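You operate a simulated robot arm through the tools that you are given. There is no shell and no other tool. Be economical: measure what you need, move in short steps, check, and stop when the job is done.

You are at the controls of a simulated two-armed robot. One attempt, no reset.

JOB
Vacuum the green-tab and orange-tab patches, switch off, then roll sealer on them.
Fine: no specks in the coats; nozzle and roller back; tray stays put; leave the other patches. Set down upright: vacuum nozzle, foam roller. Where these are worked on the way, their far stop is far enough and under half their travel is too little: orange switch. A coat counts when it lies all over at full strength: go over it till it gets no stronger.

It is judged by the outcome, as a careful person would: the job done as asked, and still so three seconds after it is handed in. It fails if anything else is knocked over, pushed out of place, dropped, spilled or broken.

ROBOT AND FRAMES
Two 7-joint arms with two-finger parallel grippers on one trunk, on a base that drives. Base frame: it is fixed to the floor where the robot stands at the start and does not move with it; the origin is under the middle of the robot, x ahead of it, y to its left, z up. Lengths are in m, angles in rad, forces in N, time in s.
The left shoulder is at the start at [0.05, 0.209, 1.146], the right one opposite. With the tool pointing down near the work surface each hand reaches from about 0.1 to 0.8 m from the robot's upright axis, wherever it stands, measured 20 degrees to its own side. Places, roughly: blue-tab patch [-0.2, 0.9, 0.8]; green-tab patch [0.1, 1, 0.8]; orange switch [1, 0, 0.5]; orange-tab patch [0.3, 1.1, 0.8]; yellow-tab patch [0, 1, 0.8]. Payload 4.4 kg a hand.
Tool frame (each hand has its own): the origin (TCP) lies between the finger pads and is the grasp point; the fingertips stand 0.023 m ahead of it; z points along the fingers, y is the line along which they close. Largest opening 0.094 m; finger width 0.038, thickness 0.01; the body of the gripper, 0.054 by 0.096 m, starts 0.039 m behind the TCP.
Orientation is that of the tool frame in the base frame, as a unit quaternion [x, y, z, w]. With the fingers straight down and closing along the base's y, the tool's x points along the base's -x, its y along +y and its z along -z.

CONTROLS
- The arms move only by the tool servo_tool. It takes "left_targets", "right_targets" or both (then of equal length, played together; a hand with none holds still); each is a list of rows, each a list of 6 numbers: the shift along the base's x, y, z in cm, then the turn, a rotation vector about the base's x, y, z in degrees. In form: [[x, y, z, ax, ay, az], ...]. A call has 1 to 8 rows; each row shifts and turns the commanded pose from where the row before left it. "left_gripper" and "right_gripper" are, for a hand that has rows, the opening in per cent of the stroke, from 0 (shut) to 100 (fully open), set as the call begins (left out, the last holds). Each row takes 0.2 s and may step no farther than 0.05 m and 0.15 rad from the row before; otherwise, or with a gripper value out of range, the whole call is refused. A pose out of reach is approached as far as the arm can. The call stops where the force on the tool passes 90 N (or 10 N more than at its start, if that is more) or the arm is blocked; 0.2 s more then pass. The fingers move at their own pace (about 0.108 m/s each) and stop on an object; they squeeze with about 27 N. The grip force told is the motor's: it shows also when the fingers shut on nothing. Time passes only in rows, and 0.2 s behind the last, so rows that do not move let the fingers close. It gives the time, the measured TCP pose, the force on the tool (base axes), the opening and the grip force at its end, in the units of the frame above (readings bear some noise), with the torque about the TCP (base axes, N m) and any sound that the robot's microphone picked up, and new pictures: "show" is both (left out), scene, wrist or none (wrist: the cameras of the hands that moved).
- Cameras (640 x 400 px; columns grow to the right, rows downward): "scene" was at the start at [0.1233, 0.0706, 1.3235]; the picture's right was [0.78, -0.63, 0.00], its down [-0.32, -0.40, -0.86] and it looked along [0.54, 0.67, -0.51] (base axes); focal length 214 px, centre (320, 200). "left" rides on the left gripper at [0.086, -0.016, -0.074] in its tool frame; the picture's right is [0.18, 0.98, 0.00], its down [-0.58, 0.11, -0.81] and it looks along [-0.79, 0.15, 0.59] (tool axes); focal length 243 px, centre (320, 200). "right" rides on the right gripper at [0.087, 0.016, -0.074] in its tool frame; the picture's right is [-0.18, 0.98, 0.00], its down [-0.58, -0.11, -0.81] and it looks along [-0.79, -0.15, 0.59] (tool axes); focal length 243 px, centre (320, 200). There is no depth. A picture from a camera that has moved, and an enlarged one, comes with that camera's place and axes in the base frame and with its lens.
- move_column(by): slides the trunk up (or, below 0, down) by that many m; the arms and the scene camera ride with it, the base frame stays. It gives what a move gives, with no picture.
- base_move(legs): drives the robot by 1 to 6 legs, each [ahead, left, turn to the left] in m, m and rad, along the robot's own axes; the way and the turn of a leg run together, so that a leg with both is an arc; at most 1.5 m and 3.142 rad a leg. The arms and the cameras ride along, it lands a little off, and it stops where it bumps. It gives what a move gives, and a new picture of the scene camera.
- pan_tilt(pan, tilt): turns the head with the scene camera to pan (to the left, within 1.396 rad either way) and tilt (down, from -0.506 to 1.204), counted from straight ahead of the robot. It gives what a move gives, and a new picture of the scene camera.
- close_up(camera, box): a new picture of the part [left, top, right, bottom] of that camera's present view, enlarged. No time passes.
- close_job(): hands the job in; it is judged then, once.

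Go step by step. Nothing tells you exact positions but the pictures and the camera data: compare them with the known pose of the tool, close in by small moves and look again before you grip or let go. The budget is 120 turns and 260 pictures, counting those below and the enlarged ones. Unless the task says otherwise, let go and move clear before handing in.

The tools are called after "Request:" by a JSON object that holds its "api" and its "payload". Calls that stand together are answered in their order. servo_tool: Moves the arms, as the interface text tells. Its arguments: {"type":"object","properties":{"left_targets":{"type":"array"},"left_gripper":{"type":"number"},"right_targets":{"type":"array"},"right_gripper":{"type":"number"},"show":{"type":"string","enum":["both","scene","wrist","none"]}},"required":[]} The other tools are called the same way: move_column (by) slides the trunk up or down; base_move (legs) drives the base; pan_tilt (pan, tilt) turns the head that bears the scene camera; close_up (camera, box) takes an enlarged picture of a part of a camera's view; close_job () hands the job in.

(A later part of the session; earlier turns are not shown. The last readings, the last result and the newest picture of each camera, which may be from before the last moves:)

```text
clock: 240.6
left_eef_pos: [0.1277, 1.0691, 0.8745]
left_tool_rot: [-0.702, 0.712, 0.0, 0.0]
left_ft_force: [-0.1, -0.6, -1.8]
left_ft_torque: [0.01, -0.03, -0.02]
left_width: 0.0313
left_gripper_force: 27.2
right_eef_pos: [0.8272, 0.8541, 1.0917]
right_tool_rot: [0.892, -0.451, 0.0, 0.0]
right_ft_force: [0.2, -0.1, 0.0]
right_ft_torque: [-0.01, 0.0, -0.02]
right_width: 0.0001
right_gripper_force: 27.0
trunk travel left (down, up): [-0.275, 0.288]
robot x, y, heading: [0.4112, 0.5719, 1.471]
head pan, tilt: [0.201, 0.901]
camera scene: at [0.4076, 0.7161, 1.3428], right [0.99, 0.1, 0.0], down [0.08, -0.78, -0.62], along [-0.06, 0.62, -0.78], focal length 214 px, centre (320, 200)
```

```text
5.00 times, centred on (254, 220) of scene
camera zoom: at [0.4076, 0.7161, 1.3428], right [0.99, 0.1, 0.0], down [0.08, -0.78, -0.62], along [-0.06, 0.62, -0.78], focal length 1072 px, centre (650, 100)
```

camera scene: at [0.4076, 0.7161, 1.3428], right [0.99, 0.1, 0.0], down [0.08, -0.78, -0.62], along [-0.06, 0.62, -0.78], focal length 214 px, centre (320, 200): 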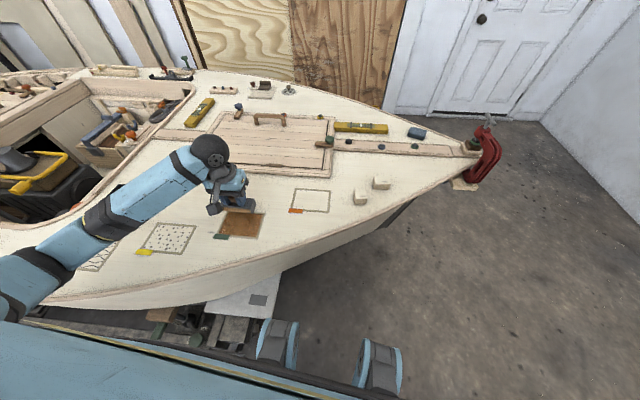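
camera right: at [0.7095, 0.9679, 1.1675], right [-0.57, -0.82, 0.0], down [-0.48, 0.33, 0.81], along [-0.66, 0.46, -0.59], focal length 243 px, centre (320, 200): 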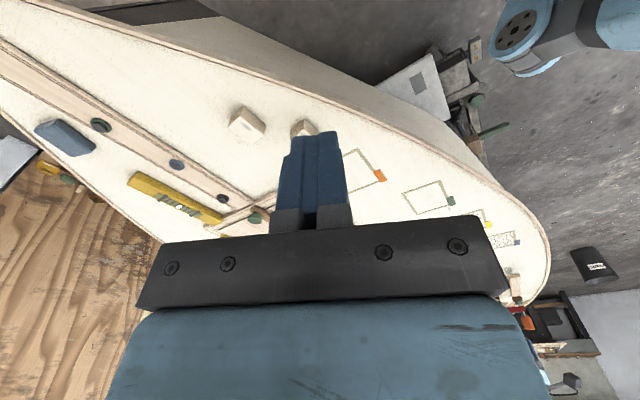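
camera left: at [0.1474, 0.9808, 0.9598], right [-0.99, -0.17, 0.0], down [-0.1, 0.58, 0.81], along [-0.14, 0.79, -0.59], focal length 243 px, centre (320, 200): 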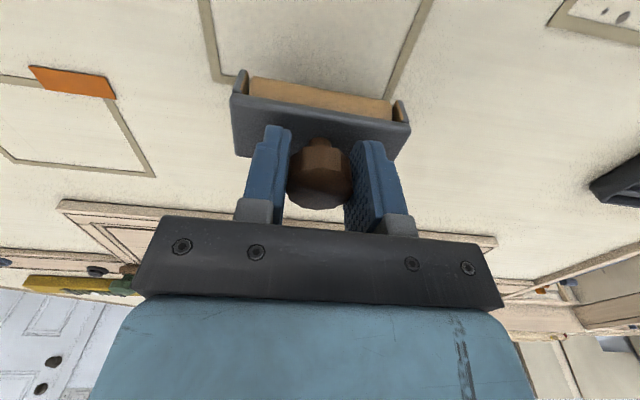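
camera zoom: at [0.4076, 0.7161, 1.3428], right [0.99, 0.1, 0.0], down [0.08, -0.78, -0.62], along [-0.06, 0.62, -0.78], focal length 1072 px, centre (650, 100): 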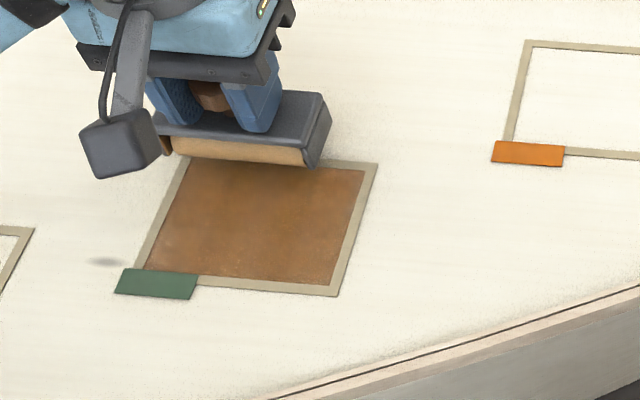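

Request:
{"api": "servo_tool", "payload": {"left_targets": [[0, 0.5, -0.6, 0, 0, 0], [0, 0, -0.3, 0, 0, 0], [0, -2, 0, 0, 0, 0], [0, -2, 0, 0, 0, 0], [0, -2, 0, 0, 0, 0], [0, -1.6, 0, 0, 0, 0], [0, 0.8, 0, 0, 0, 0], [0, -0.8, 0, 0, 0, 0]], "show": "none"}}

Request:
{"api": "servo_tool", "payload": {"left_targets": [[3.4, 0, 0, 0, 0, 0], [0, 0.8, 0, 0, 0, 0], [0, -0.8, 0, 0, 0, 0], [0, 2, 0, 0, 0, 0], [0, 2, 0, 0, 0, 0], [0, 2, 0, 0, 0, 0], [0, 2, 0, 0, 0, 0], [0, -1, 0, 0, 0, 0]], "show": "none"}}

Request:
{"api": "close_up", "payload": {"camera": "scene", "box": [190, 180, 318, 260]}}

```text
clock: 242.4
left_eef_pos: [0.1284, 1.0002, 0.8645]
left_tool_rot: [-0.703, 0.712, 0.002, 0.0]
left_ft_force: [0.6, 5.0, 14.0]
left_ft_torque: [0.43, -0.19, 0.09]
left_width: 0.0314
left_gripper_force: 27.1
right_eef_pos: [0.8285, 0.8518, 1.0922]
right_tool_rot: [0.893, -0.451, -0.001, -0.001]
right_ft_force: [0.2, -0.3, -0.7]
right_ft_torque: [0.02, 0.01, -0.04]
right_width: 0.0002
right_gripper_force: 27.6
trunk travel left (down, up): [-0.275, 0.288]
robot x, y, heading: [0.4054, 0.5756, 1.467]
head pan, tilt: [0.201, 0.901]
```

```text
clock: 244.2
left_eef_pos: [0.1614, 1.0719, 0.8645]
left_tool_rot: [-0.703, 0.712, 0.001, 0.0]
left_ft_force: [0.4, 5.8, 13.9]
left_ft_torque: [0.25, -0.24, 0.06]
left_width: 0.0312
left_gripper_force: 26.8
right_eef_pos: [0.8272, 0.8538, 1.0918]
right_tool_rot: [0.892, -0.451, -0.001, -0.002]
right_ft_force: [0.3, -0.2, -0.2]
right_ft_torque: [0.01, 0.0, 0.01]
right_width: 0.0
right_gripper_force: 27.3
trunk travel left (down, up): [-0.275, 0.288]
robot x, y, heading: [0.4095, 0.573, 1.472]
head pan, tilt: [0.201, 0.901]
```

```text
5.00 times, centred on (254, 220) of scene
camera zoom: at [0.4082, 0.715, 1.3429], right [0.99, 0.1, 0.0], down [0.08, -0.78, -0.62], along [-0.06, 0.62, -0.78], focal length 1072 px, centre (650, 100)
```

zoom: 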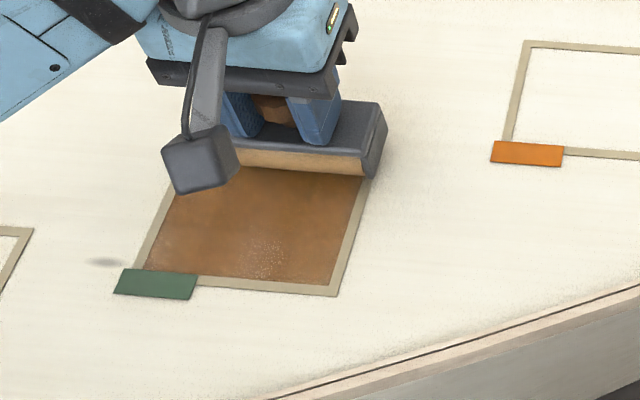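

Request:
{"api": "servo_tool", "payload": {"left_targets": [[0, -2, 0, 0, 0, 0], [0, -2, 0, 0, 0, 0], [0, -2.2, 0, 0, 0, 0], [0, -0.8, 0, 0, 0, 0], [-1.7, 0, 0, 0, 0, 0], [0, 2, 0, 0, 0, 0], [0, 2, 0, 0, 0, 0], [0, 2, 0, 0, 0, 0]], "show": "none"}}

Request:
{"api": "servo_tool", "payload": {"left_targets": [[0, 1.5, 0, 0, 0, 0], [-1.8, 0, 0, 0, 0, 0], [0, -2.4, 0, 0, 0, 0], [0, -2.4, 0, 0, 0, 0], [0, -2.5, 0, 0, 0, 0], [0, 0, 1, 0, 0, 0], [0, 4, 3, 0, 0, 0], [-4, 0, 0, 0, 0, 0]], "show": "none"}}

Request:
{"api": "servo_tool", "payload": {"left_targets": [[-4, 3, 0, 0, 0, 0], [-4.8, 1, 0, 0, 0, 0], [-4.8, 1, 0, 0, 0, 0], [-4.8, 0, 0, 0, 0, 0], [-4, 0, 2, 0, 0, 0], [0, 0, 0, 0, 0, 0]], "show": "none"}}

Request:
{"api": "close_up", "payload": {"camera": "scene", "box": [205, 200, 277, 245]}}

```text
clock: 246.0
left_eef_pos: [0.1459, 1.0595, 0.8655]
left_tool_rot: [-0.703, 0.712, 0.0, -0.001]
left_ft_force: [-0.5, -0.1, 1.5]
left_ft_torque: [-0.02, -0.14, -0.02]
left_width: 0.0315
left_gripper_force: 27.6
right_eef_pos: [0.8274, 0.8535, 1.0912]
right_tool_rot: [0.893, -0.451, 0.0, 0.0]
right_ft_force: [0.2, -0.4, 1.2]
right_ft_torque: [-0.03, 0.01, -0.01]
right_width: 0.0
right_gripper_force: 26.8
trunk travel left (down, up): [-0.275, 0.288]
robot x, y, heading: [0.4105, 0.5723, 1.471]
head pan, tilt: [0.201, 0.901]
```

```text
clock: 247.8
left_eef_pos: [0.0857, 1.0387, 0.9074]
left_tool_rot: [-0.702, 0.712, -0.001, 0.001]
left_ft_force: [-0.5, -0.8, -2.8]
left_ft_torque: [0.0, 0.01, 0.0]
left_width: 0.0312
left_gripper_force: 26.5
right_eef_pos: [0.8261, 0.8521, 1.0938]
right_tool_rot: [0.893, -0.451, 0.0, -0.002]
right_ft_force: [-0.2, -0.6, 0.4]
right_ft_torque: [0.03, -0.01, 0.02]
right_width: 0.0
right_gripper_force: 27.3
trunk travel left (down, up): [-0.275, 0.288]
robot x, y, heading: [0.4081, 0.5731, 1.471]
head pan, tilt: [0.201, 0.901]
```

```text
clock: 249.2
left_eef_pos: [-0.1367, 1.0933, 0.926]
left_tool_rot: [-0.703, 0.711, 0.0, 0.001]
left_ft_force: [0.6, -0.3, -1.3]
left_ft_torque: [-0.04, -0.02, 0.0]
left_width: 0.0314
left_gripper_force: 26.9
right_eef_pos: [0.8266, 0.8528, 1.0919]
right_tool_rot: [0.893, -0.451, 0.0, -0.001]
right_ft_force: [-0.1, -0.4, 0.3]
right_ft_torque: [0.02, -0.01, 0.02]
right_width: 0.0
right_gripper_force: 27.5
trunk travel left (down, up): [-0.275, 0.288]
robot x, y, heading: [0.4077, 0.5731, 1.471]
head pan, tilt: [0.201, 0.901]
```

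```text
8.89 times, centred on (241, 222) of scene
camera zoom: at [0.4073, 0.7164, 1.3427], right [0.99, 0.1, 0.0], down [0.08, -0.78, -0.62], along [-0.06, 0.62, -0.78], focal length 1906 px, centre (1022, 0)
```

zoom: 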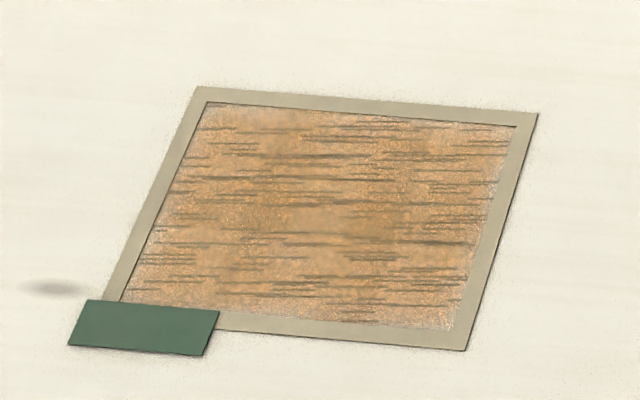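

Request:
{"api": "close_up", "payload": {"camera": "scene", "box": [150, 160, 350, 285]}}

Request:
{"api": "pan_tilt", "payload": {"pan": 0.35, "tilt": 1.0}}

Request:
{"api": "close_up", "payload": {"camera": "scene", "box": [215, 140, 343, 220]}}

```text
3.20 times, centred on (250, 222) of scene
camera zoom: at [0.4073, 0.7164, 1.3427], right [0.99, 0.1, 0.0], down [0.08, -0.78, -0.62], along [-0.06, 0.62, -0.78], focal length 686 px, centre (544, 128)
```

zoom: 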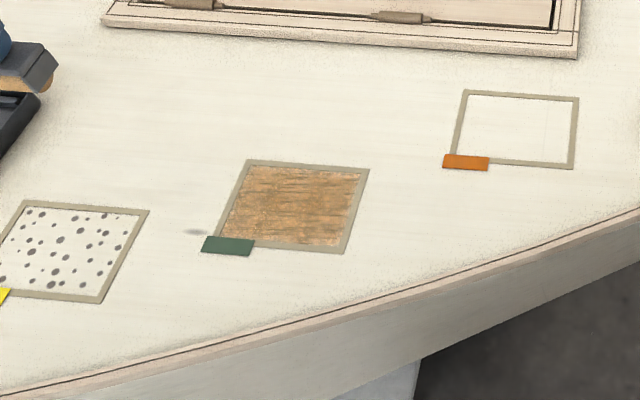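

```text
clock: 249.9
left_eef_pos: [-0.1375, 1.0929, 0.9259]
left_tool_rot: [-0.702, 0.712, 0.0, -0.001]
left_ft_force: [-0.9, 0.3, -1.1]
left_ft_torque: [-0.02, 0.02, 0.0]
left_width: 0.0316
left_gripper_force: 27.5
right_eef_pos: [0.8268, 0.8529, 1.0918]
right_tool_rot: [0.892, -0.451, 0.0, -0.002]
right_ft_force: [0.5, -0.3, 0.5]
right_ft_torque: [-0.02, 0.0, 0.02]
right_width: 0.0
right_gripper_force: 26.5
trunk travel left (down, up): [-0.275, 0.288]
robot x, y, heading: [0.4069, 0.574, 1.474]
head pan, tilt: [0.351, 1.0]
camera scene: at [0.3979, 0.7084, 1.3356], right [0.97, 0.25, 0.0], down [0.21, -0.82, -0.54], along [-0.13, 0.52, -0.84], focal length 214 px, centre (320, 200)
```

scene: 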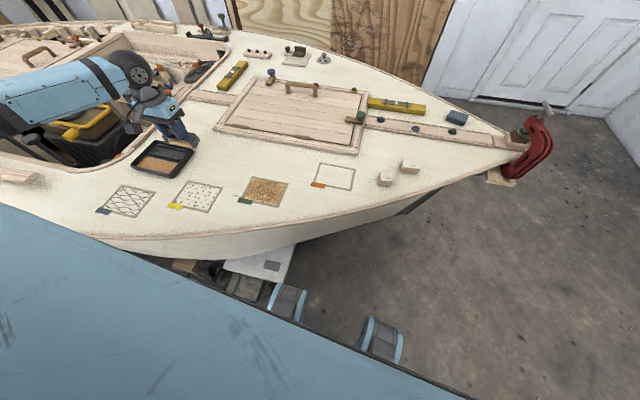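

```text
5.00 times, centred on (279, 180) of scene
camera zoom: at [0.3979, 0.7084, 1.3356], right [0.97, 0.25, 0.0], down [0.21, -0.82, -0.54], along [-0.13, 0.52, -0.84], focal length 1072 px, centre (525, 300)
```

zoom: 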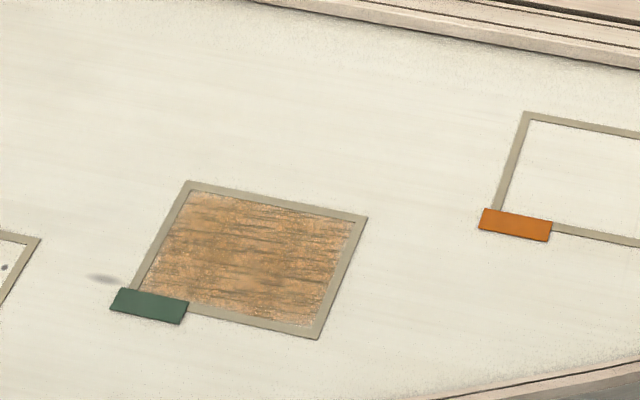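

Request:
{"api": "close_up", "payload": {"camera": "scene", "box": [240, 172, 292, 210]}}

Request:
{"api": "close_up", "payload": {"camera": "left", "box": [0, 0, 640, 400]}}

```text
10.53 times, centred on (266, 191) of scene
camera zoom: at [0.3979, 0.7084, 1.3356], right [0.97, 0.25, 0.0], down [0.21, -0.82, -0.54], along [-0.13, 0.52, -0.84], focal length 2258 px, centre (888, 295)
```

zoom: 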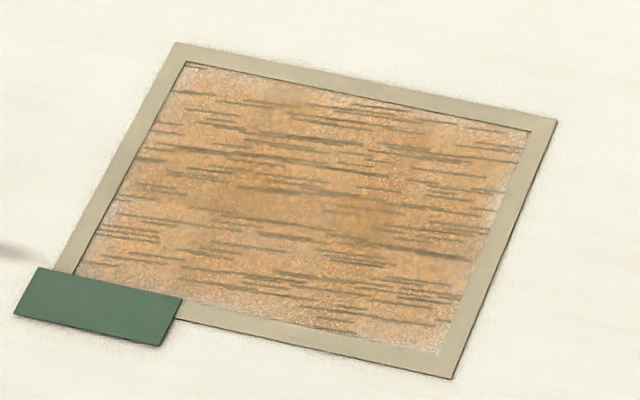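

```text
1.00 times, centred on (320, 200) of left (not enlarged: the box is as wide or as high as the picture)
camera zoom: at [-0.1221, 1.0054, 1.0004], right [-0.99, -0.17, 0.0], down [-0.1, 0.58, 0.81], along [-0.14, 0.79, -0.59], focal length 243 px, centre (320, 200)
```

zoom: 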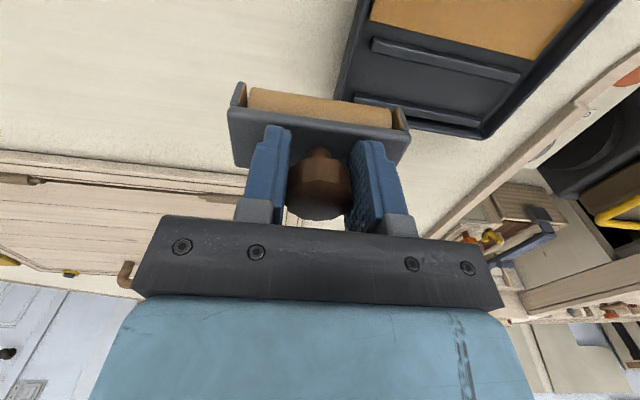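

The coat looks uneven towards the edges. I reload and make another full set of passes, reaching the edges better.

Request:
{"api": "servo_tool", "payload": {"left_targets": [[-4.6, -2, 0, 0, 0, 0], [-4.6, -2, -1, 0, 0, 0], [0, -1.2, -2, 0, 0, 0], [0, 0, -1.5, 0, 0, 0], [0, 0, -0.5, 0, 0, 0], [0, 0, -0.25, 0, 0, 0], [0, 0, 0, 0, 0, 0]], "show": "none"}}

```text
refused: row 1 steps farther than a row can; nothing moved
```

Request:
{"api": "servo_tool", "payload": {"left_targets": [[-4.6, -1.8, 0, 0, 0, 0], [-4.6, -1.4, -1, 0, 0, 0], [0, -2, -2, 0, 0, 0], [0, 0, -1.5, 0, 0, 0], [0, 0, -0.5, 0, 0, 0], [0, 0, -0.25, 0, 0, 0], [0, 0, 0, 0, 0, 0]], "show": "none"}}

```text
clock: 251.5
left_eef_pos: [-0.2301, 1.0399, 0.8743]
left_tool_rot: [-0.703, 0.711, 0.0, 0.0]
left_ft_force: [-3.3, 0.9, 11.2]
left_ft_torque: [-0.09, -0.22, -0.02]
left_width: 0.0312
left_gripper_force: 27.3
right_eef_pos: [0.8278, 0.8522, 1.0923]
right_tool_rot: [0.893, -0.45, -0.001, -0.002]
right_ft_force: [-0.7, 0.1, -0.2]
right_ft_torque: [-0.03, 0.03, 0.04]
right_width: 0.0
right_gripper_force: 27.1
trunk travel left (down, up): [-0.275, 0.288]
robot x, y, heading: [0.4069, 0.5731, 1.474]
head pan, tilt: [0.351, 1.0]
```

Request:
{"api": "servo_tool", "payload": {"left_targets": [[0, -0.3, 0, 0, 0, 0], [0, 0.6, 0, 0, 0, 0], [0, -0.3, 0, 0, 0, 0], [0, 0, 3, 0, 0, 0], [0, 2, 3, 0, 0, 0], [4.5, 2, 0, 0, 0, 0], [4.8, 1, 0, 0, 0, 0], [4.8, 1, 0, 0, 0, 0]], "show": "none"}}

Request:
{"api": "servo_tool", "payload": {"left_targets": [[4.8, 1, 0, 0, 0, 0], [4.8, 1, 0, 0, 0, 0], [4.8, 1, 0, 0, 0, 0], [4.8, 1, 0, 0, 0, 0], [4.8, 1, 0, 0, 0, 0], [4.8, 1, 0, 0, 0, 0], [4.8, 1, 0, 0, 0, 0], [4.8, 1, 0, 0, 0, 0]], "show": "none"}}

Request:
{"api": "pan_tilt", "payload": {"pan": 0.1, "tilt": 0.9}}

Request:
{"api": "close_up", "payload": {"camera": "scene", "box": [190, 160, 350, 260]}}

```text
clock: 253.3
left_eef_pos: [-0.0873, 1.0971, 0.9303]
left_tool_rot: [-0.702, 0.712, 0.0, -0.001]
left_ft_force: [-0.4, -0.3, -1.2]
left_ft_torque: [0.0, 0.0, 0.0]
left_width: 0.0312
left_gripper_force: 27.3
right_eef_pos: [0.8261, 0.8538, 1.0915]
right_tool_rot: [0.893, -0.45, 0.0, -0.001]
right_ft_force: [0.5, 0.0, 0.0]
right_ft_torque: [0.02, 0.03, -0.02]
right_width: 0.0001
right_gripper_force: 27.1
trunk travel left (down, up): [-0.275, 0.288]
robot x, y, heading: [0.4114, 0.5749, 1.469]
head pan, tilt: [0.351, 1.0]
```

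```text
clock: 255.1
left_eef_pos: [0.2978, 1.1786, 0.9319]
left_tool_rot: [-0.704, 0.71, 0.001, -0.001]
left_ft_force: [0.5, -0.4, -2.0]
left_ft_torque: [0.01, 0.03, 0.0]
left_width: 0.0313
left_gripper_force: 27.1
right_eef_pos: [0.8284, 0.8537, 1.0922]
right_tool_rot: [0.892, -0.451, -0.001, -0.001]
right_ft_force: [0.2, 0.2, -0.7]
right_ft_torque: [0.01, 0.02, -0.01]
right_width: 0.0
right_gripper_force: 26.8
trunk travel left (down, up): [-0.275, 0.288]
robot x, y, heading: [0.4105, 0.5758, 1.476]
head pan, tilt: [0.351, 1.0]
```

```text
clock: 255.8
left_eef_pos: [0.2961, 1.1798, 0.932]
left_tool_rot: [-0.703, 0.711, 0.0, 0.0]
left_ft_force: [-0.3, -0.5, -2.0]
left_ft_torque: [-0.02, -0.01, 0.0]
left_width: 0.0317
left_gripper_force: 27.3
right_eef_pos: [0.8281, 0.855, 1.0917]
right_tool_rot: [0.893, -0.451, 0.0, -0.001]
right_ft_force: [-0.4, -0.3, -0.6]
right_ft_torque: [-0.02, -0.03, -0.01]
right_width: 0.0
right_gripper_force: 26.9
trunk travel left (down, up): [-0.275, 0.288]
robot x, y, heading: [0.4101, 0.5716, 1.469]
head pan, tilt: [0.099, 0.901]
camera scene: at [0.4153, 0.7165, 1.3427], right [1.0, 0.0, 0.0], down [0.0, -0.78, -0.62], along [0.0, 0.62, -0.78], focal length 214 px, centre (320, 200)
```

scene: 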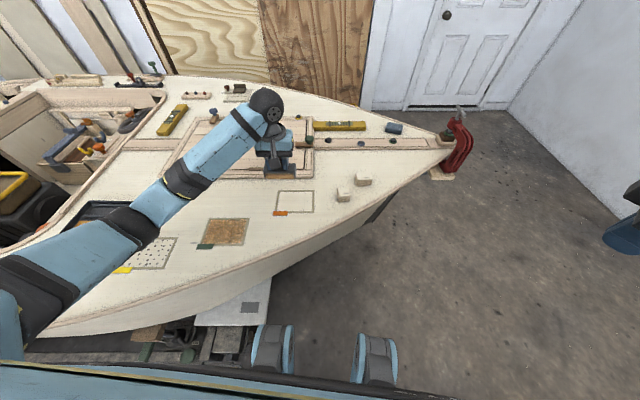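

```text
4.00 times, centred on (270, 210) of scene
camera zoom: at [0.4153, 0.7165, 1.3427], right [1.0, 0.0, 0.0], down [0.0, -0.78, -0.62], along [0.0, 0.62, -0.78], focal length 858 px, centre (520, 160)
```

zoom: 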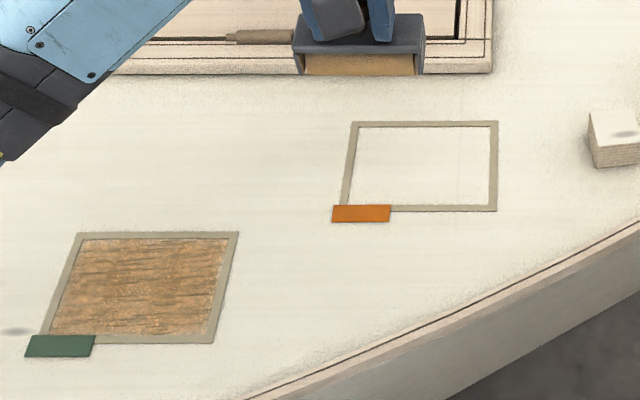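

Request:
{"api": "servo_tool", "payload": {"left_targets": [[1.2, 0.5, -2, 0, 0, 0], [1.2, 0.5, -2, 0, 0, 0], [0, 0, -1.6, 0, 0, 0], [0, 0, -0.6, 0, 0, 0], [0, 0, -0.3, 0, 0, 0], [0, 0, 0, 0, 0, 0]], "show": "none"}}

Request:
{"api": "close_up", "payload": {"camera": "scene", "box": [240, 160, 368, 240]}}

```text
clock: 257.2
left_eef_pos: [0.3201, 1.1892, 0.8675]
left_tool_rot: [-0.703, 0.712, -0.001, 0.0]
left_ft_force: [-0.2, 0.0, -1.2]
left_ft_torque: [-0.02, -0.01, 0.01]
left_width: 0.0314
left_gripper_force: 26.9
right_eef_pos: [0.828, 0.8534, 1.0915]
right_tool_rot: [0.893, -0.451, -0.001, -0.001]
right_ft_force: [0.1, 0.1, 0.2]
right_ft_torque: [0.01, -0.05, 0.0]
right_width: 0.0
right_gripper_force: 27.1
trunk travel left (down, up): [-0.275, 0.288]
robot x, y, heading: [0.4058, 0.5731, 1.472]
head pan, tilt: [0.099, 0.901]
```

```text
5.00 times, centred on (304, 200) of scene
camera zoom: at [0.4153, 0.7165, 1.3427], right [1.0, 0.0, 0.0], down [0.0, -0.78, -0.62], along [0.0, 0.62, -0.78], focal length 1072 px, centre (400, 200)
```

zoom: 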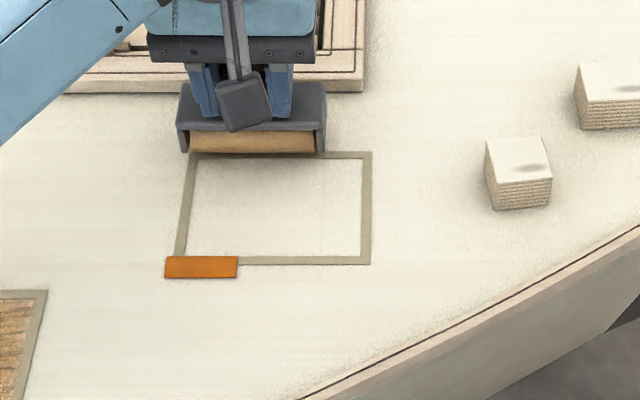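

Request:
{"api": "servo_tool", "payload": {"left_targets": [[0, 0, -0.2, 0, 0, 0], [0, 0, -0.2, 0, 0, 0], [0, -2, 0, 0, 0, 0], [0, -2, 0, 0, 0, 0], [0, -2, 0, 0, 0, 0], [0, -1.8, 0, 0, 0, 0], [3.6, 0, 0, 0, 0, 0], [0, 2, 0, 0, 0, 0]], "show": "none"}}

Request:
{"api": "servo_tool", "payload": {"left_targets": [[0, 2, 0, 0, 0, 0], [0, 2, 0, 0, 0, 0], [0, 1.9, 0, 0, 0, 0], [0, 0.2, 1, 0, 0, 0], [0, 2, 4, 0, 0, 0], [0, 4, 0, 0, 0, 0], [0, 4, 0, 0, 0, 0]], "show": "none"}}

Request:
{"api": "close_up", "payload": {"camera": "scene", "box": [240, 160, 368, 240]}}

```text
clock: 259.0
left_eef_pos: [0.3556, 1.13, 0.8656]
left_tool_rot: [-0.702, 0.712, 0.0, -0.001]
left_ft_force: [3.9, -4.0, 15.0]
left_ft_torque: [-0.47, 0.1, 0.13]
left_width: 0.0315
left_gripper_force: 26.3
right_eef_pos: [0.827, 0.8522, 1.0919]
right_tool_rot: [0.892, -0.451, 0.0, -0.003]
right_ft_force: [-0.3, -0.4, 0.0]
right_ft_torque: [-0.04, -0.02, -0.06]
right_width: 0.0001
right_gripper_force: 26.4
trunk travel left (down, up): [-0.275, 0.288]
robot x, y, heading: [0.4093, 0.5706, 1.468]
head pan, tilt: [0.099, 0.901]
```

```text
clock: 260.6
left_eef_pos: [0.3556, 1.2952, 0.9139]
left_tool_rot: [-0.703, 0.711, -0.001, -0.001]
left_ft_force: [-0.3, -0.2, -2.1]
left_ft_torque: [0.0, 0.01, 0.01]
left_width: 0.0314
left_gripper_force: 27.1
right_eef_pos: [0.8265, 0.8539, 1.0907]
right_tool_rot: [0.893, -0.451, -0.002, -0.002]
right_ft_force: [-0.5, -0.4, -0.1]
right_ft_torque: [0.04, 0.03, -0.02]
right_width: 0.0002
right_gripper_force: 26.9
trunk travel left (down, up): [-0.275, 0.288]
robot x, y, heading: [0.4073, 0.5723, 1.473]
head pan, tilt: [0.099, 0.901]
```

```text
5.00 times, centred on (304, 200) of scene
camera zoom: at [0.4159, 0.7168, 1.3427], right [1.0, 0.0, 0.0], down [0.0, -0.78, -0.62], along [0.0, 0.62, -0.78], focal length 1072 px, centre (400, 200)
```

zoom: 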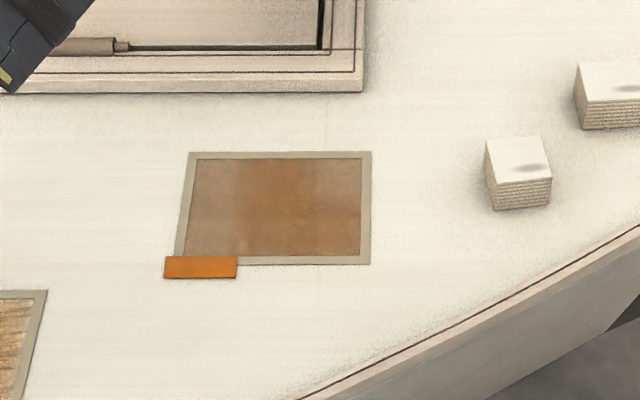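

One pass gives an even, smooth coat. I add a second pass over both lanes and compare.

Request:
{"api": "servo_tool", "payload": {"left_targets": [[0, -4, 0, 0, 0, 0], [0, -4, 0, 0, 0, 0], [0, -2.1, -4, 0, 0, 0], [0, -0.1, -0.9, 0, 0, 0], [0, -2, -0.1, 0, 0, 0], [0, -2, 0, 0, 0, 0], [0, -2, 0, 0, 0, 0], [0, -1.8, 0, 0, 0, 0]], "show": "none"}}

Request:
{"api": "servo_tool", "payload": {"left_targets": [[-3.6, 0, 0, 0, 0, 0], [0, 2, 0, 0, 0, 0], [0, 2, 0, 0, 0, 0], [0, 2, 0, 0, 0, 0], [0, 1.9, 0, 0, 0, 0], [0, 0.2, 1, 0, 0, 0], [0, 3, 4, 0, 0, 0], [0, 4.5, 0, 0, 0, 0]], "show": "none"}}

Request:
{"api": "close_up", "payload": {"camera": "scene", "box": [190, 160, 350, 260]}}

```text
clock: 262.4
left_eef_pos: [0.3579, 1.1116, 0.8651]
left_tool_rot: [-0.702, 0.712, 0.002, 0.001]
left_ft_force: [-1.6, 6.3, 21.2]
left_ft_torque: [0.32, 0.37, -0.09]
left_width: 0.0314
left_gripper_force: 26.9
right_eef_pos: [0.8262, 0.8529, 1.0911]
right_tool_rot: [0.893, -0.451, 0.0, -0.001]
right_ft_force: [0.1, -0.5, -0.5]
right_ft_torque: [0.04, 0.0, 0.02]
right_width: 0.0
right_gripper_force: 26.4
trunk travel left (down, up): [-0.275, 0.288]
robot x, y, heading: [0.4093, 0.5774, 1.471]
head pan, tilt: [0.099, 0.901]
```

```text
clock: 264.2
left_eef_pos: [0.3195, 1.2703, 0.9121]
left_tool_rot: [-0.703, 0.711, -0.001, -0.002]
left_ft_force: [-0.3, -0.3, -1.3]
left_ft_torque: [-0.02, 0.02, 0.0]
left_width: 0.0315
left_gripper_force: 27.1
right_eef_pos: [0.8266, 0.8537, 1.0909]
right_tool_rot: [0.893, -0.451, -0.001, -0.001]
right_ft_force: [0.2, 0.2, -0.5]
right_ft_torque: [0.01, 0.0, 0.0]
right_width: 0.0
right_gripper_force: 27.1
trunk travel left (down, up): [-0.275, 0.288]
robot x, y, heading: [0.4079, 0.5737, 1.468]
head pan, tilt: [0.099, 0.901]
```

```text
4.00 times, centred on (270, 210) of scene
camera zoom: at [0.4157, 0.7175, 1.3425], right [1.0, 0.0, 0.0], down [0.0, -0.78, -0.62], along [0.0, 0.62, -0.78], focal length 858 px, centre (520, 160)
```

zoom: 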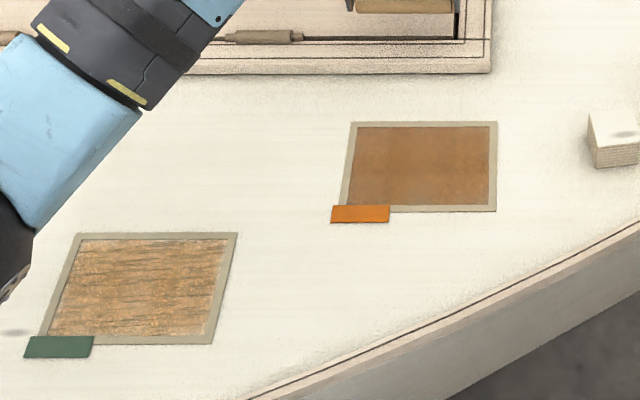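

Request:
{"api": "close_up", "payload": {"camera": "scene", "box": [268, 184, 324, 219]}}

Request:
{"api": "close_up", "payload": {"camera": "scene", "box": [195, 214, 251, 249]}}

```text
11.43 times, centred on (296, 202) of scene
camera zoom: at [0.4157, 0.7175, 1.3425], right [1.0, 0.0, 0.0], down [0.0, -0.78, -0.62], along [0.0, 0.62, -0.78], focal length 2451 px, centre (594, 183)
```

zoom: 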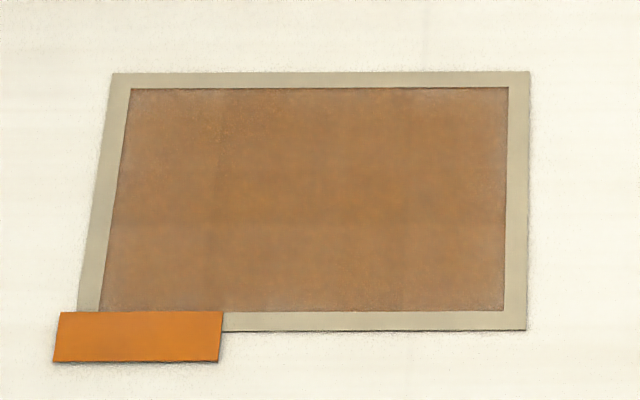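

```text
11.43 times, centred on (223, 232) of scene
camera zoom: at [0.4157, 0.7175, 1.3425], right [1.0, 0.0, 0.0], down [0.0, -0.78, -0.62], along [0.0, 0.62, -0.78], focal length 2451 px, centre (1429, -160)
```

zoom: 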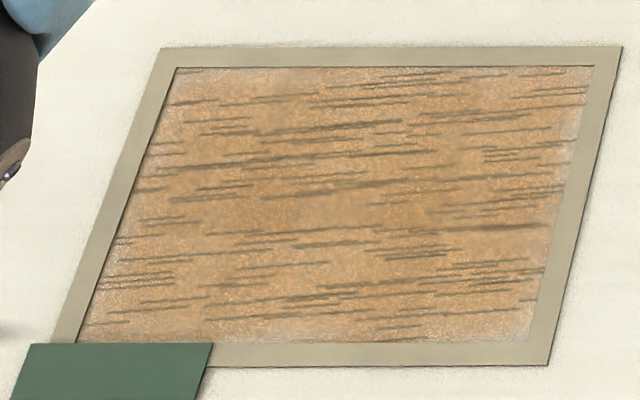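

Orange is smooth and even. Green shows streaks and pale edges; I reload and go over green again with fresh sealer to see how it responds.

Request:
{"api": "servo_tool", "payload": {"left_targets": [[-4, -2, 1, 0, 0, 0], [-4.5, -2, 0, 0, 0, 0], [-4.5, -2, 0, 0, 0, 0], [-4.5, -2, 0, 0, 0, 0], [-4.5, -2, 0, 0, 0, 0], [-4.5, -2, 0, 0, 0, 0], [-4.7, -1.4, 0, 0, 0, 0], [-4.8, 0, 0, 0, 0, 0]], "show": "none"}}

Request:
{"api": "servo_tool", "payload": {"left_targets": [[-4.8, 0, 0, 0, 0, 0], [-4.8, -0.6, 0, 0, 0, 0], [-4.8, -1, 0, 0, 0, 0], [-4.6, -1.9, 0, 0, 0, 0], [0, -4, 0, 0, 0, 0], [0, -2.1, -2, 0, 0, 0], [0, 0, -2, 0, 0, 0], [0, 0, -0.5, 0, 0, 0]], "show": "none"}}

Request:
{"api": "pan_tilt", "payload": {"pan": 0.4, "tilt": 0.9}}

Request:
{"api": "close_up", "payload": {"camera": "scene", "box": [120, 140, 376, 300]}}

```text
clock: 266.0
left_eef_pos: [-0.0377, 1.1361, 0.9224]
left_tool_rot: [-0.703, 0.712, 0.0, 0.0]
left_ft_force: [-1.4, 0.3, -1.5]
left_ft_torque: [-0.02, -0.04, 0.01]
left_width: 0.0314
left_gripper_force: 27.3
right_eef_pos: [0.8266, 0.8526, 1.0931]
right_tool_rot: [0.893, -0.451, 0.0, -0.002]
right_ft_force: [0.3, -0.2, 0.3]
right_ft_torque: [-0.01, 0.02, 0.0]
right_width: 0.0
right_gripper_force: 27.6
trunk travel left (down, up): [-0.275, 0.288]
robot x, y, heading: [0.4067, 0.5772, 1.476]
head pan, tilt: [0.099, 0.901]
```

```text
clock: 267.8
left_eef_pos: [-0.23, 1.0375, 0.8789]
left_tool_rot: [-0.702, 0.712, 0.0, 0.001]
left_ft_force: [0.0, -0.3, -1.7]
left_ft_torque: [-0.01, 0.02, 0.01]
left_width: 0.0313
left_gripper_force: 27.4
right_eef_pos: [0.8273, 0.8531, 1.092]
right_tool_rot: [0.892, -0.451, -0.001, -0.001]
right_ft_force: [0.3, 0.5, -0.5]
right_ft_torque: [0.03, 0.0, 0.01]
right_width: 0.0002
right_gripper_force: 27.0
trunk travel left (down, up): [-0.275, 0.288]
robot x, y, heading: [0.4093, 0.5731, 1.47]
head pan, tilt: [0.099, 0.901]
```

```text
clock: 268.6
left_eef_pos: [-0.2292, 1.0385, 0.8799]
left_tool_rot: [-0.703, 0.711, 0.0, 0.001]
left_ft_force: [0.1, 0.3, -0.8]
left_ft_torque: [-0.01, -0.02, 0.03]
left_width: 0.0314
left_gripper_force: 26.4
right_eef_pos: [0.8268, 0.8535, 1.0922]
right_tool_rot: [0.893, -0.451, 0.0, -0.001]
right_ft_force: [0.3, 0.1, -0.6]
right_ft_torque: [-0.02, -0.02, -0.01]
right_width: 0.0
right_gripper_force: 27.0
trunk travel left (down, up): [-0.275, 0.288]
robot x, y, heading: [0.4089, 0.5768, 1.475]
head pan, tilt: [0.4, 0.901]
camera scene: at [0.3929, 0.7131, 1.3428], right [0.96, 0.29, 0.0], down [0.23, -0.75, -0.62], along [-0.18, 0.59, -0.78], focal length 214 px, centre (320, 200)
```

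scene: 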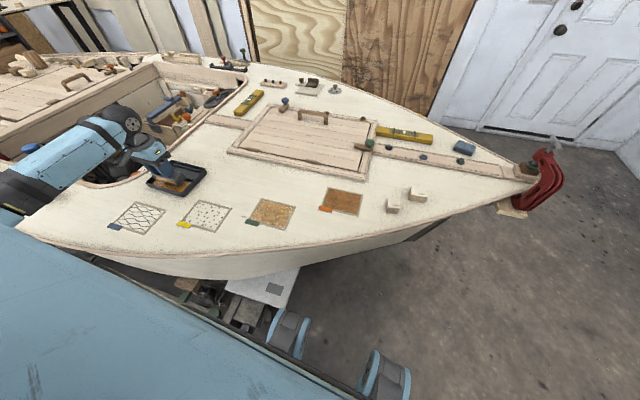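

```text
2.50 times, centred on (248, 220) of scene
camera zoom: at [0.3929, 0.7131, 1.3428], right [0.96, 0.29, 0.0], down [0.23, -0.75, -0.62], along [-0.18, 0.59, -0.78], focal length 536 px, centre (500, 150)
```

zoom: 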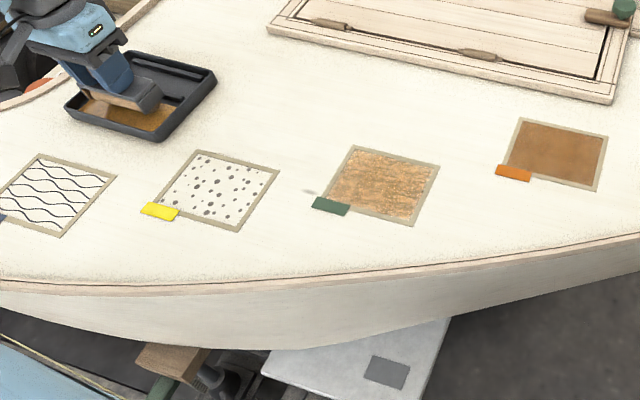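

Request:
{"api": "servo_tool", "payload": {"left_targets": [[0, 0.3, -0.4, 0, 0, 0], [0, 0, -0.25, 0, 0, 0], [0, -0.3, 0, 0, 0, 0], [0, 0.6, 0, 0, 0, 0], [0, -0.3, 0, 0, 0, 0], [0, 0, 3, 0, 0, 0], [0, 2, 3, 0, 0, 0], [4.5, 2, 0, 0, 0, 0]], "show": "none"}}

Request:
{"api": "servo_tool", "payload": {"left_targets": [[4.8, 1, 0, 0, 0, 0], [4.8, 1, 0, 0, 0, 0], [4.8, 0, 0, 0, 0, 0], [4.8, 0, 0, 0, 0, 0], [4.8, 0, 0, 0, 0, 0], [4.8, 0, 0, 0, 0, 0], [1.7, -1, -2, 0, 0, 0], [0, -1, -3, 0, 0, 0]], "show": "none"}}

Request:
{"api": "close_up", "payload": {"camera": "scene", "box": [200, 160, 328, 240]}}

```text
clock: 270.4
left_eef_pos: [-0.1846, 1.0807, 0.931]
left_tool_rot: [-0.703, 0.712, 0.0, -0.001]
left_ft_force: [-0.4, 0.0, -1.2]
left_ft_torque: [-0.02, 0.0, 0.02]
left_width: 0.0314
left_gripper_force: 27.2
right_eef_pos: [0.8282, 0.8538, 1.0918]
right_tool_rot: [0.892, -0.452, 0.0, -0.001]
right_ft_force: [-0.9, -0.3, -0.3]
right_ft_torque: [0.01, 0.03, -0.04]
right_width: 0.0001
right_gripper_force: 26.8
trunk travel left (down, up): [-0.275, 0.288]
robot x, y, heading: [0.4058, 0.5779, 1.473]
head pan, tilt: [0.4, 0.901]
```

```text
clock: 272.2
left_eef_pos: [0.1184, 1.0826, 0.8812]
left_tool_rot: [-0.703, 0.711, 0.001, -0.001]
left_ft_force: [-0.2, -0.1, -1.7]
left_ft_torque: [0.0, -0.01, 0.01]
left_width: 0.0313
left_gripper_force: 27.2
right_eef_pos: [0.8267, 0.8539, 1.0924]
right_tool_rot: [0.893, -0.451, 0.0, -0.001]
right_ft_force: [0.3, 0.1, 0.3]
right_ft_torque: [0.0, 0.0, 0.02]
right_width: 0.0
right_gripper_force: 26.8
trunk travel left (down, up): [-0.275, 0.288]
robot x, y, heading: [0.4076, 0.5718, 1.468]
head pan, tilt: [0.4, 0.901]
```

```text
5.00 times, centred on (264, 200) of scene
camera zoom: at [0.3927, 0.7131, 1.3428], right [0.96, 0.3, 0.0], down [0.23, -0.75, -0.62], along [-0.18, 0.59, -0.78], focal length 1072 px, centre (600, 200)
```

zoom: 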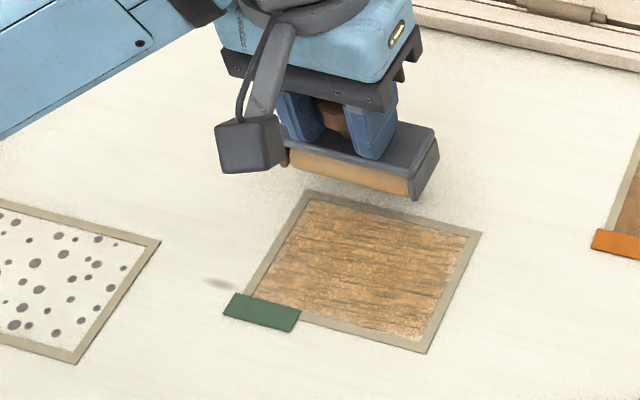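

Request:
{"api": "servo_tool", "payload": {"left_targets": [[0.4, -0.2, -1, 0, 0, 0], [0, 0, -0.7, 0, 0, 0], [0, -2, 0, 0, 0, 0], [0, -2, 0, 0, 0, 0], [0, -2, 0, 0, 0, 0], [0, -2.2, 0, 0, 0, 0], [4.2, 0, 0, 0, 0, 0], [0, 2, 0, 0, 0, 0]], "show": "none"}}

Request:
{"api": "servo_tool", "payload": {"left_targets": [[0, 2, 0, 0, 0, 0], [0, 2, 0, 0, 0, 0], [0, 2.2, 0, 0, 0, 0], [0, 0.3, 1, 0, 0, 0], [0, 2, 4, 0, 0, 0], [0, 4, 0, 0, 0, 0]], "show": "none"}}

Request:
{"api": "close_up", "payload": {"camera": "scene", "box": [200, 160, 328, 240]}}

```text
clock: 274.0
left_eef_pos: [0.1652, 1.0167, 0.8658]
left_tool_rot: [-0.702, 0.712, 0.0, 0.0]
left_ft_force: [3.2, -5.8, 15.2]
left_ft_torque: [-0.44, -0.17, 0.01]
left_width: 0.0312
left_gripper_force: 27.1
right_eef_pos: [0.828, 0.8513, 1.0917]
right_tool_rot: [0.893, -0.451, 0.0, -0.002]
right_ft_force: [0.1, 0.1, 1.1]
right_ft_torque: [-0.02, -0.03, -0.02]
right_width: 0.0001
right_gripper_force: 27.7
trunk travel left (down, up): [-0.275, 0.288]
robot x, y, heading: [0.4069, 0.5717, 1.471]
head pan, tilt: [0.4, 0.901]
```

```text
clock: 275.4
left_eef_pos: [0.166, 1.1436, 0.9138]
left_tool_rot: [-0.703, 0.711, 0.0, -0.001]
left_ft_force: [0.7, -0.5, -2.7]
left_ft_torque: [-0.01, -0.02, 0.01]
left_width: 0.0314
left_gripper_force: 26.5
right_eef_pos: [0.8277, 0.8537, 1.0921]
right_tool_rot: [0.892, -0.451, 0.0, -0.002]
right_ft_force: [-0.1, -0.4, -0.2]
right_ft_torque: [0.0, -0.01, -0.05]
right_width: 0.0
right_gripper_force: 27.4
trunk travel left (down, up): [-0.275, 0.288]
robot x, y, heading: [0.4123, 0.5738, 1.47]
head pan, tilt: [0.4, 0.901]
```

```text
5.00 times, centred on (264, 200) of scene
camera zoom: at [0.3929, 0.7142, 1.3426], right [0.96, 0.3, 0.0], down [0.23, -0.75, -0.62], along [-0.18, 0.59, -0.78], focal length 1072 px, centre (600, 200)
```

zoom: 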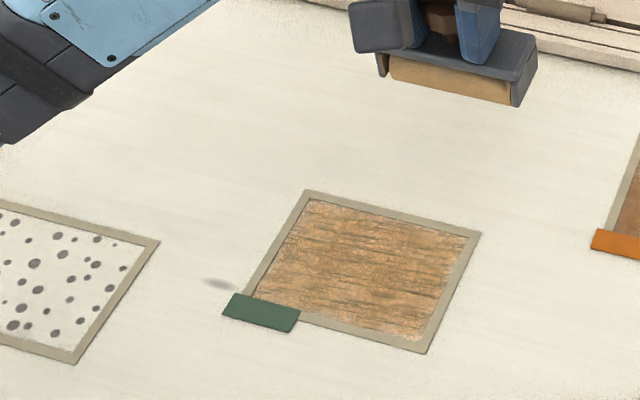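

I check the orange coat again, waiting some seconds, to see whether its look changes with time alone.

Request:
{"api": "servo_tool", "payload": {"left_targets": [[-4, 0, 1, 0, 0, 0], [-4, 0, 0, 0, 0, 0], [-4, 0, 0, 0, 0, 0], [-4, 0, 0, 0, 0, 0], [-4, 0, 0, 0, 0, 0], [-4, 0, 0, 0, 0, 0], [-4, 0, 0, 0, 0, 0], [0, 0, 0, 0, 0, 0]], "show": "none"}}

Request:
{"api": "pan_tilt", "payload": {"pan": 0.1, "tilt": 1.1}}

Request:
{"api": "close_up", "payload": {"camera": "scene", "box": [190, 100, 350, 200]}}

```text
clock: 277.2
left_eef_pos: [-0.1152, 1.1429, 0.9238]
left_tool_rot: [-0.703, 0.711, 0.0, 0.0]
left_ft_force: [-1.1, 0.3, -1.6]
left_ft_torque: [-0.03, 0.05, 0.0]
left_width: 0.0314
left_gripper_force: 27.0
right_eef_pos: [0.8275, 0.8547, 1.0914]
right_tool_rot: [0.893, -0.451, -0.001, -0.001]
right_ft_force: [-0.1, -1.5, 0.5]
right_ft_torque: [0.02, 0.0, 0.02]
right_width: 0.0
right_gripper_force: 27.0
trunk travel left (down, up): [-0.275, 0.288]
robot x, y, heading: [0.407, 0.5703, 1.47]
head pan, tilt: [0.4, 0.901]
```

```text
clock: 278.0
left_eef_pos: [-0.1144, 1.1421, 0.9254]
left_tool_rot: [-0.702, 0.712, -0.001, 0.0]
left_ft_force: [0.7, -0.3, -2.4]
left_ft_torque: [-0.05, -0.01, -0.01]
left_width: 0.0318
left_gripper_force: 26.7
right_eef_pos: [0.8264, 0.8528, 1.0923]
right_tool_rot: [0.893, -0.451, -0.001, -0.001]
right_ft_force: [1.2, -0.2, 0.4]
right_ft_torque: [-0.01, 0.02, -0.02]
right_width: 0.0002
right_gripper_force: 27.3
trunk travel left (down, up): [-0.275, 0.288]
robot x, y, heading: [0.4091, 0.5702, 1.47]
head pan, tilt: [0.099, 1.1]
camera scene: at [0.4151, 0.7042, 1.3289], right [1.0, 0.0, 0.0], down [0.0, -0.89, -0.45], along [0.0, 0.45, -0.89], focal length 214 px, centre (320, 200)
```

scene: 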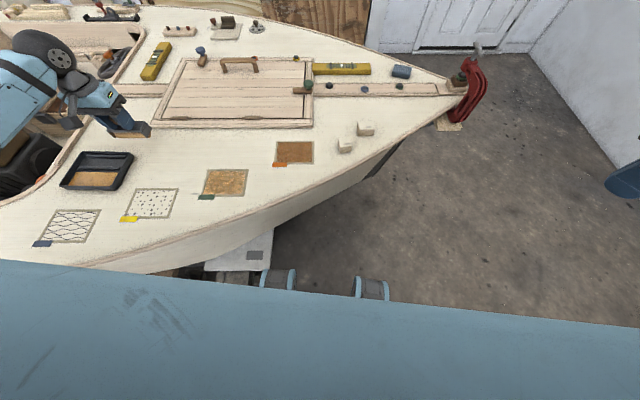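

```text
4.00 times, centred on (270, 150) of scene
camera zoom: at [0.4151, 0.7042, 1.3289], right [1.0, 0.0, 0.0], down [0.0, -0.89, -0.45], along [0.0, 0.45, -0.89], focal length 858 px, centre (520, 400)
```

zoom: 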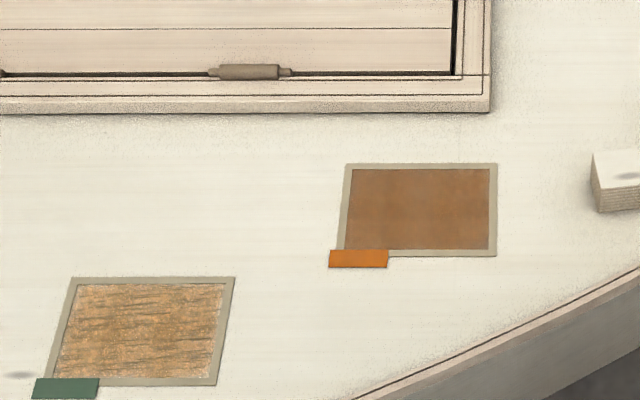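

I bring the free right hand's camera nearer to inspect both coats closely.

Request:
{"api": "servo_tool", "payload": {"right_targets": [[-4.5, 0.8, 0, 0, 0, 0], [-4.5, 0.8, 0, 0, 0, 0], [-4.5, 0.8, 0, 0, 0, 0], [-4.5, 0.8, 0, 0, 0, 0], [-4.5, 0.8, 0, 0, 0, 0], [-4.5, 0.8, 0, 0, 0, 0], [-4.5, 0.8, 0, 0, 0, 0], [-4.5, 0.8, 0, 0, 0, 0]], "show": "none"}}

Request:
{"api": "servo_tool", "payload": {"right_targets": [[-4.5, 1, -1, 0, 0, 0], [-4.5, 1, -1, 0, 0, 0], [-3, 1, -2, 0, 0, 0], [0, 1, -2, 0, 0, 0], [0, 0, 0, 0, 0, 0]], "show": "wrist"}}

```text
clock: 279.8
left_eef_pos: [-0.1155, 1.1442, 0.9237]
left_tool_rot: [-0.703, 0.711, -0.001, -0.001]
left_ft_force: [0.4, -0.2, -1.9]
left_ft_torque: [0.0, 0.0, 0.0]
left_width: 0.0313
left_gripper_force: 26.5
right_eef_pos: [0.4677, 0.9254, 1.0956]
right_tool_rot: [0.892, -0.451, 0.001, -0.002]
right_ft_force: [-0.1, 0.3, 0.3]
right_ft_torque: [-0.02, -0.03, -0.02]
right_width: 0.0001
right_gripper_force: 26.9
right hand out of reach, approached as far as the arm can: row 1
trunk travel left (down, up): [-0.275, 0.288]
robot x, y, heading: [0.4094, 0.5729, 1.472]
head pan, tilt: [0.099, 1.1]
```

```text
clock: 281.0
left_eef_pos: [-0.1136, 1.144, 0.9244]
left_tool_rot: [-0.703, 0.711, 0.0, 0.0]
left_ft_force: [-0.5, 0.2, -1.7]
left_ft_torque: [0.01, -0.03, 0.03]
left_width: 0.0313
left_gripper_force: 26.6
right_eef_pos: [0.3498, 0.9659, 1.0354]
right_tool_rot: [0.893, -0.45, 0.001, -0.002]
right_ft_force: [-0.5, 0.1, 1.2]
right_ft_torque: [0.01, -0.01, 0.01]
right_width: 0.0
right_gripper_force: 26.3
trunk travel left (down, up): [-0.275, 0.288]
robot x, y, heading: [0.409, 0.575, 1.471]
head pan, tilt: [0.099, 1.1]
camera right: at [0.3878, 0.8869, 1.1091], right [-0.9, -0.44, 0.0], down [-0.26, 0.53, 0.81], along [-0.35, 0.73, -0.59], focal length 243 px, centre (320, 200)
```

right: 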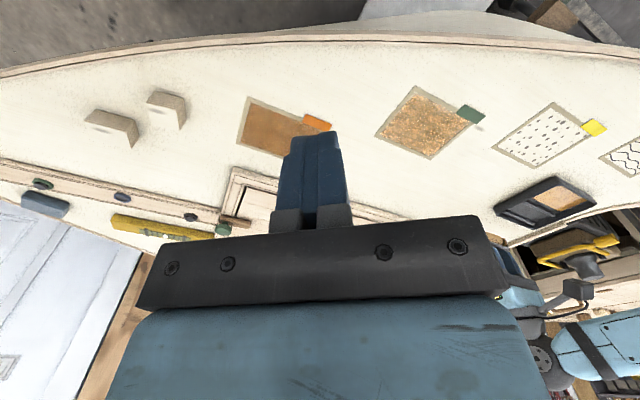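

Request:
{"api": "close_up", "payload": {"camera": "right", "box": [360, 75, 500, 165]}}

Request:
{"api": "close_up", "payload": {"camera": "right", "box": [220, 85, 348, 165]}}

```text
4.44 times, centred on (430, 120) of right
camera zoom: at [0.3878, 0.8869, 1.1091], right [-0.9, -0.44, 0.0], down [-0.26, 0.53, 0.81], along [-0.35, 0.73, -0.59], focal length 1078 px, centre (-169, 556)
```

zoom: 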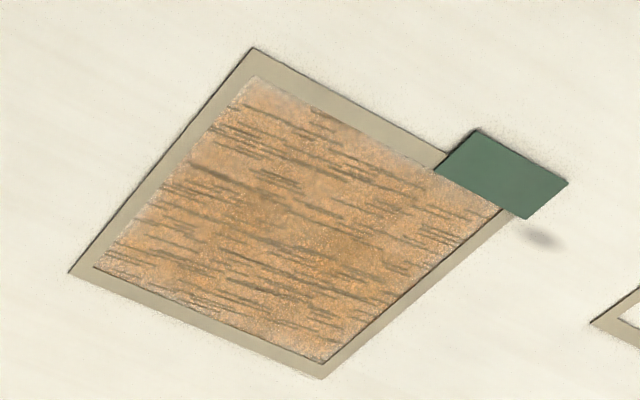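

```text
5.00 times, centred on (284, 125) of right
camera zoom: at [0.3878, 0.8869, 1.1091], right [-0.9, -0.44, 0.0], down [-0.26, 0.53, 0.81], along [-0.35, 0.73, -0.59], focal length 1213 px, centre (500, 575)
```

zoom: 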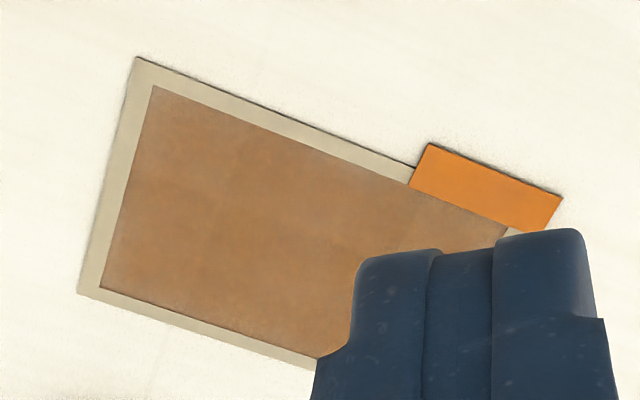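

The green coat no longer changes with fresh passes, so I take its grained look as the saturated state; orange is still at an earlier stage. I retract the right hand, reload and continue on orange.

Request:
{"api": "servo_tool", "payload": {"right_targets": [[4.5, -1, 2, 0, 0, 0], [4.5, -1, 2, 0, 0, 0], [4.5, -1, 1, 0, 0, 0], [4.5, -1, 1, 0, 0, 0], [4.5, -1, 0, 0, 0, 0], [4.5, -1, 0, 0, 0, 0], [4.5, -1, 0, 0, 0, 0], [4.5, -1, 0, 0, 0, 0]], "left_targets": [[-4, -1, 0, 0, 0, 0], [-4, -1, 0, 0, 0, 0], [-3.5, -2, 0, 0, 0, 0], [0, -4, 0, 0, 0, 0], [0, -2.2, -2, 0, 0, 0], [0, 0, -2, 0, 0, 0], [0, 0, -0.8, 0, 0, 0], [0, 0, -0.3, 0, 0, 0]], "show": "none"}}

```text
refused: row 1 steps farther than a row can; nothing moved
```

Request:
{"api": "servo_tool", "payload": {"right_targets": [[4.2, -1, 2, 0, 0, 0], [4.2, -1, 2, 0, 0, 0], [4.5, -1, 1, 0, 0, 0], [4.5, -1, 1, 0, 0, 0], [4.5, -1, 0, 0, 0, 0], [4.5, -1, 0, 0, 0, 0], [4.5, -1, 0, 0, 0, 0], [4.5, -1, 0, 0, 0, 0]], "left_targets": [[-4, -1, 0, 0, 0, 0], [-4, -1, 0, 0, 0, 0], [-3.5, -2, 0, 0, 0, 0], [0, -4, 0, 0, 0, 0], [0, -2.2, -2, 0, 0, 0], [0, 0, -2, 0, 0, 0], [0, 0, -0.8, 0, 0, 0], [0, 0, -0.3, 0, 0, 0]], "show": "none"}}

```text
clock: 282.8
left_eef_pos: [-0.2282, 1.0406, 0.8736]
left_tool_rot: [-0.703, 0.711, 0.002, 0.0]
left_ft_force: [0.6, -0.1, -2.3]
left_ft_torque: [0.01, -0.03, -0.01]
left_width: 0.0315
left_gripper_force: 26.8
right_eef_pos: [0.7037, 0.8813, 1.0951]
right_tool_rot: [0.893, -0.45, -0.001, -0.001]
right_ft_force: [0.2, -0.5, -0.2]
right_ft_torque: [0.0, 0.01, -0.01]
right_width: 0.0002
right_gripper_force: 26.7
trunk travel left (down, up): [-0.275, 0.288]
robot x, y, heading: [0.4099, 0.57, 1.469]
head pan, tilt: [0.099, 1.1]
```

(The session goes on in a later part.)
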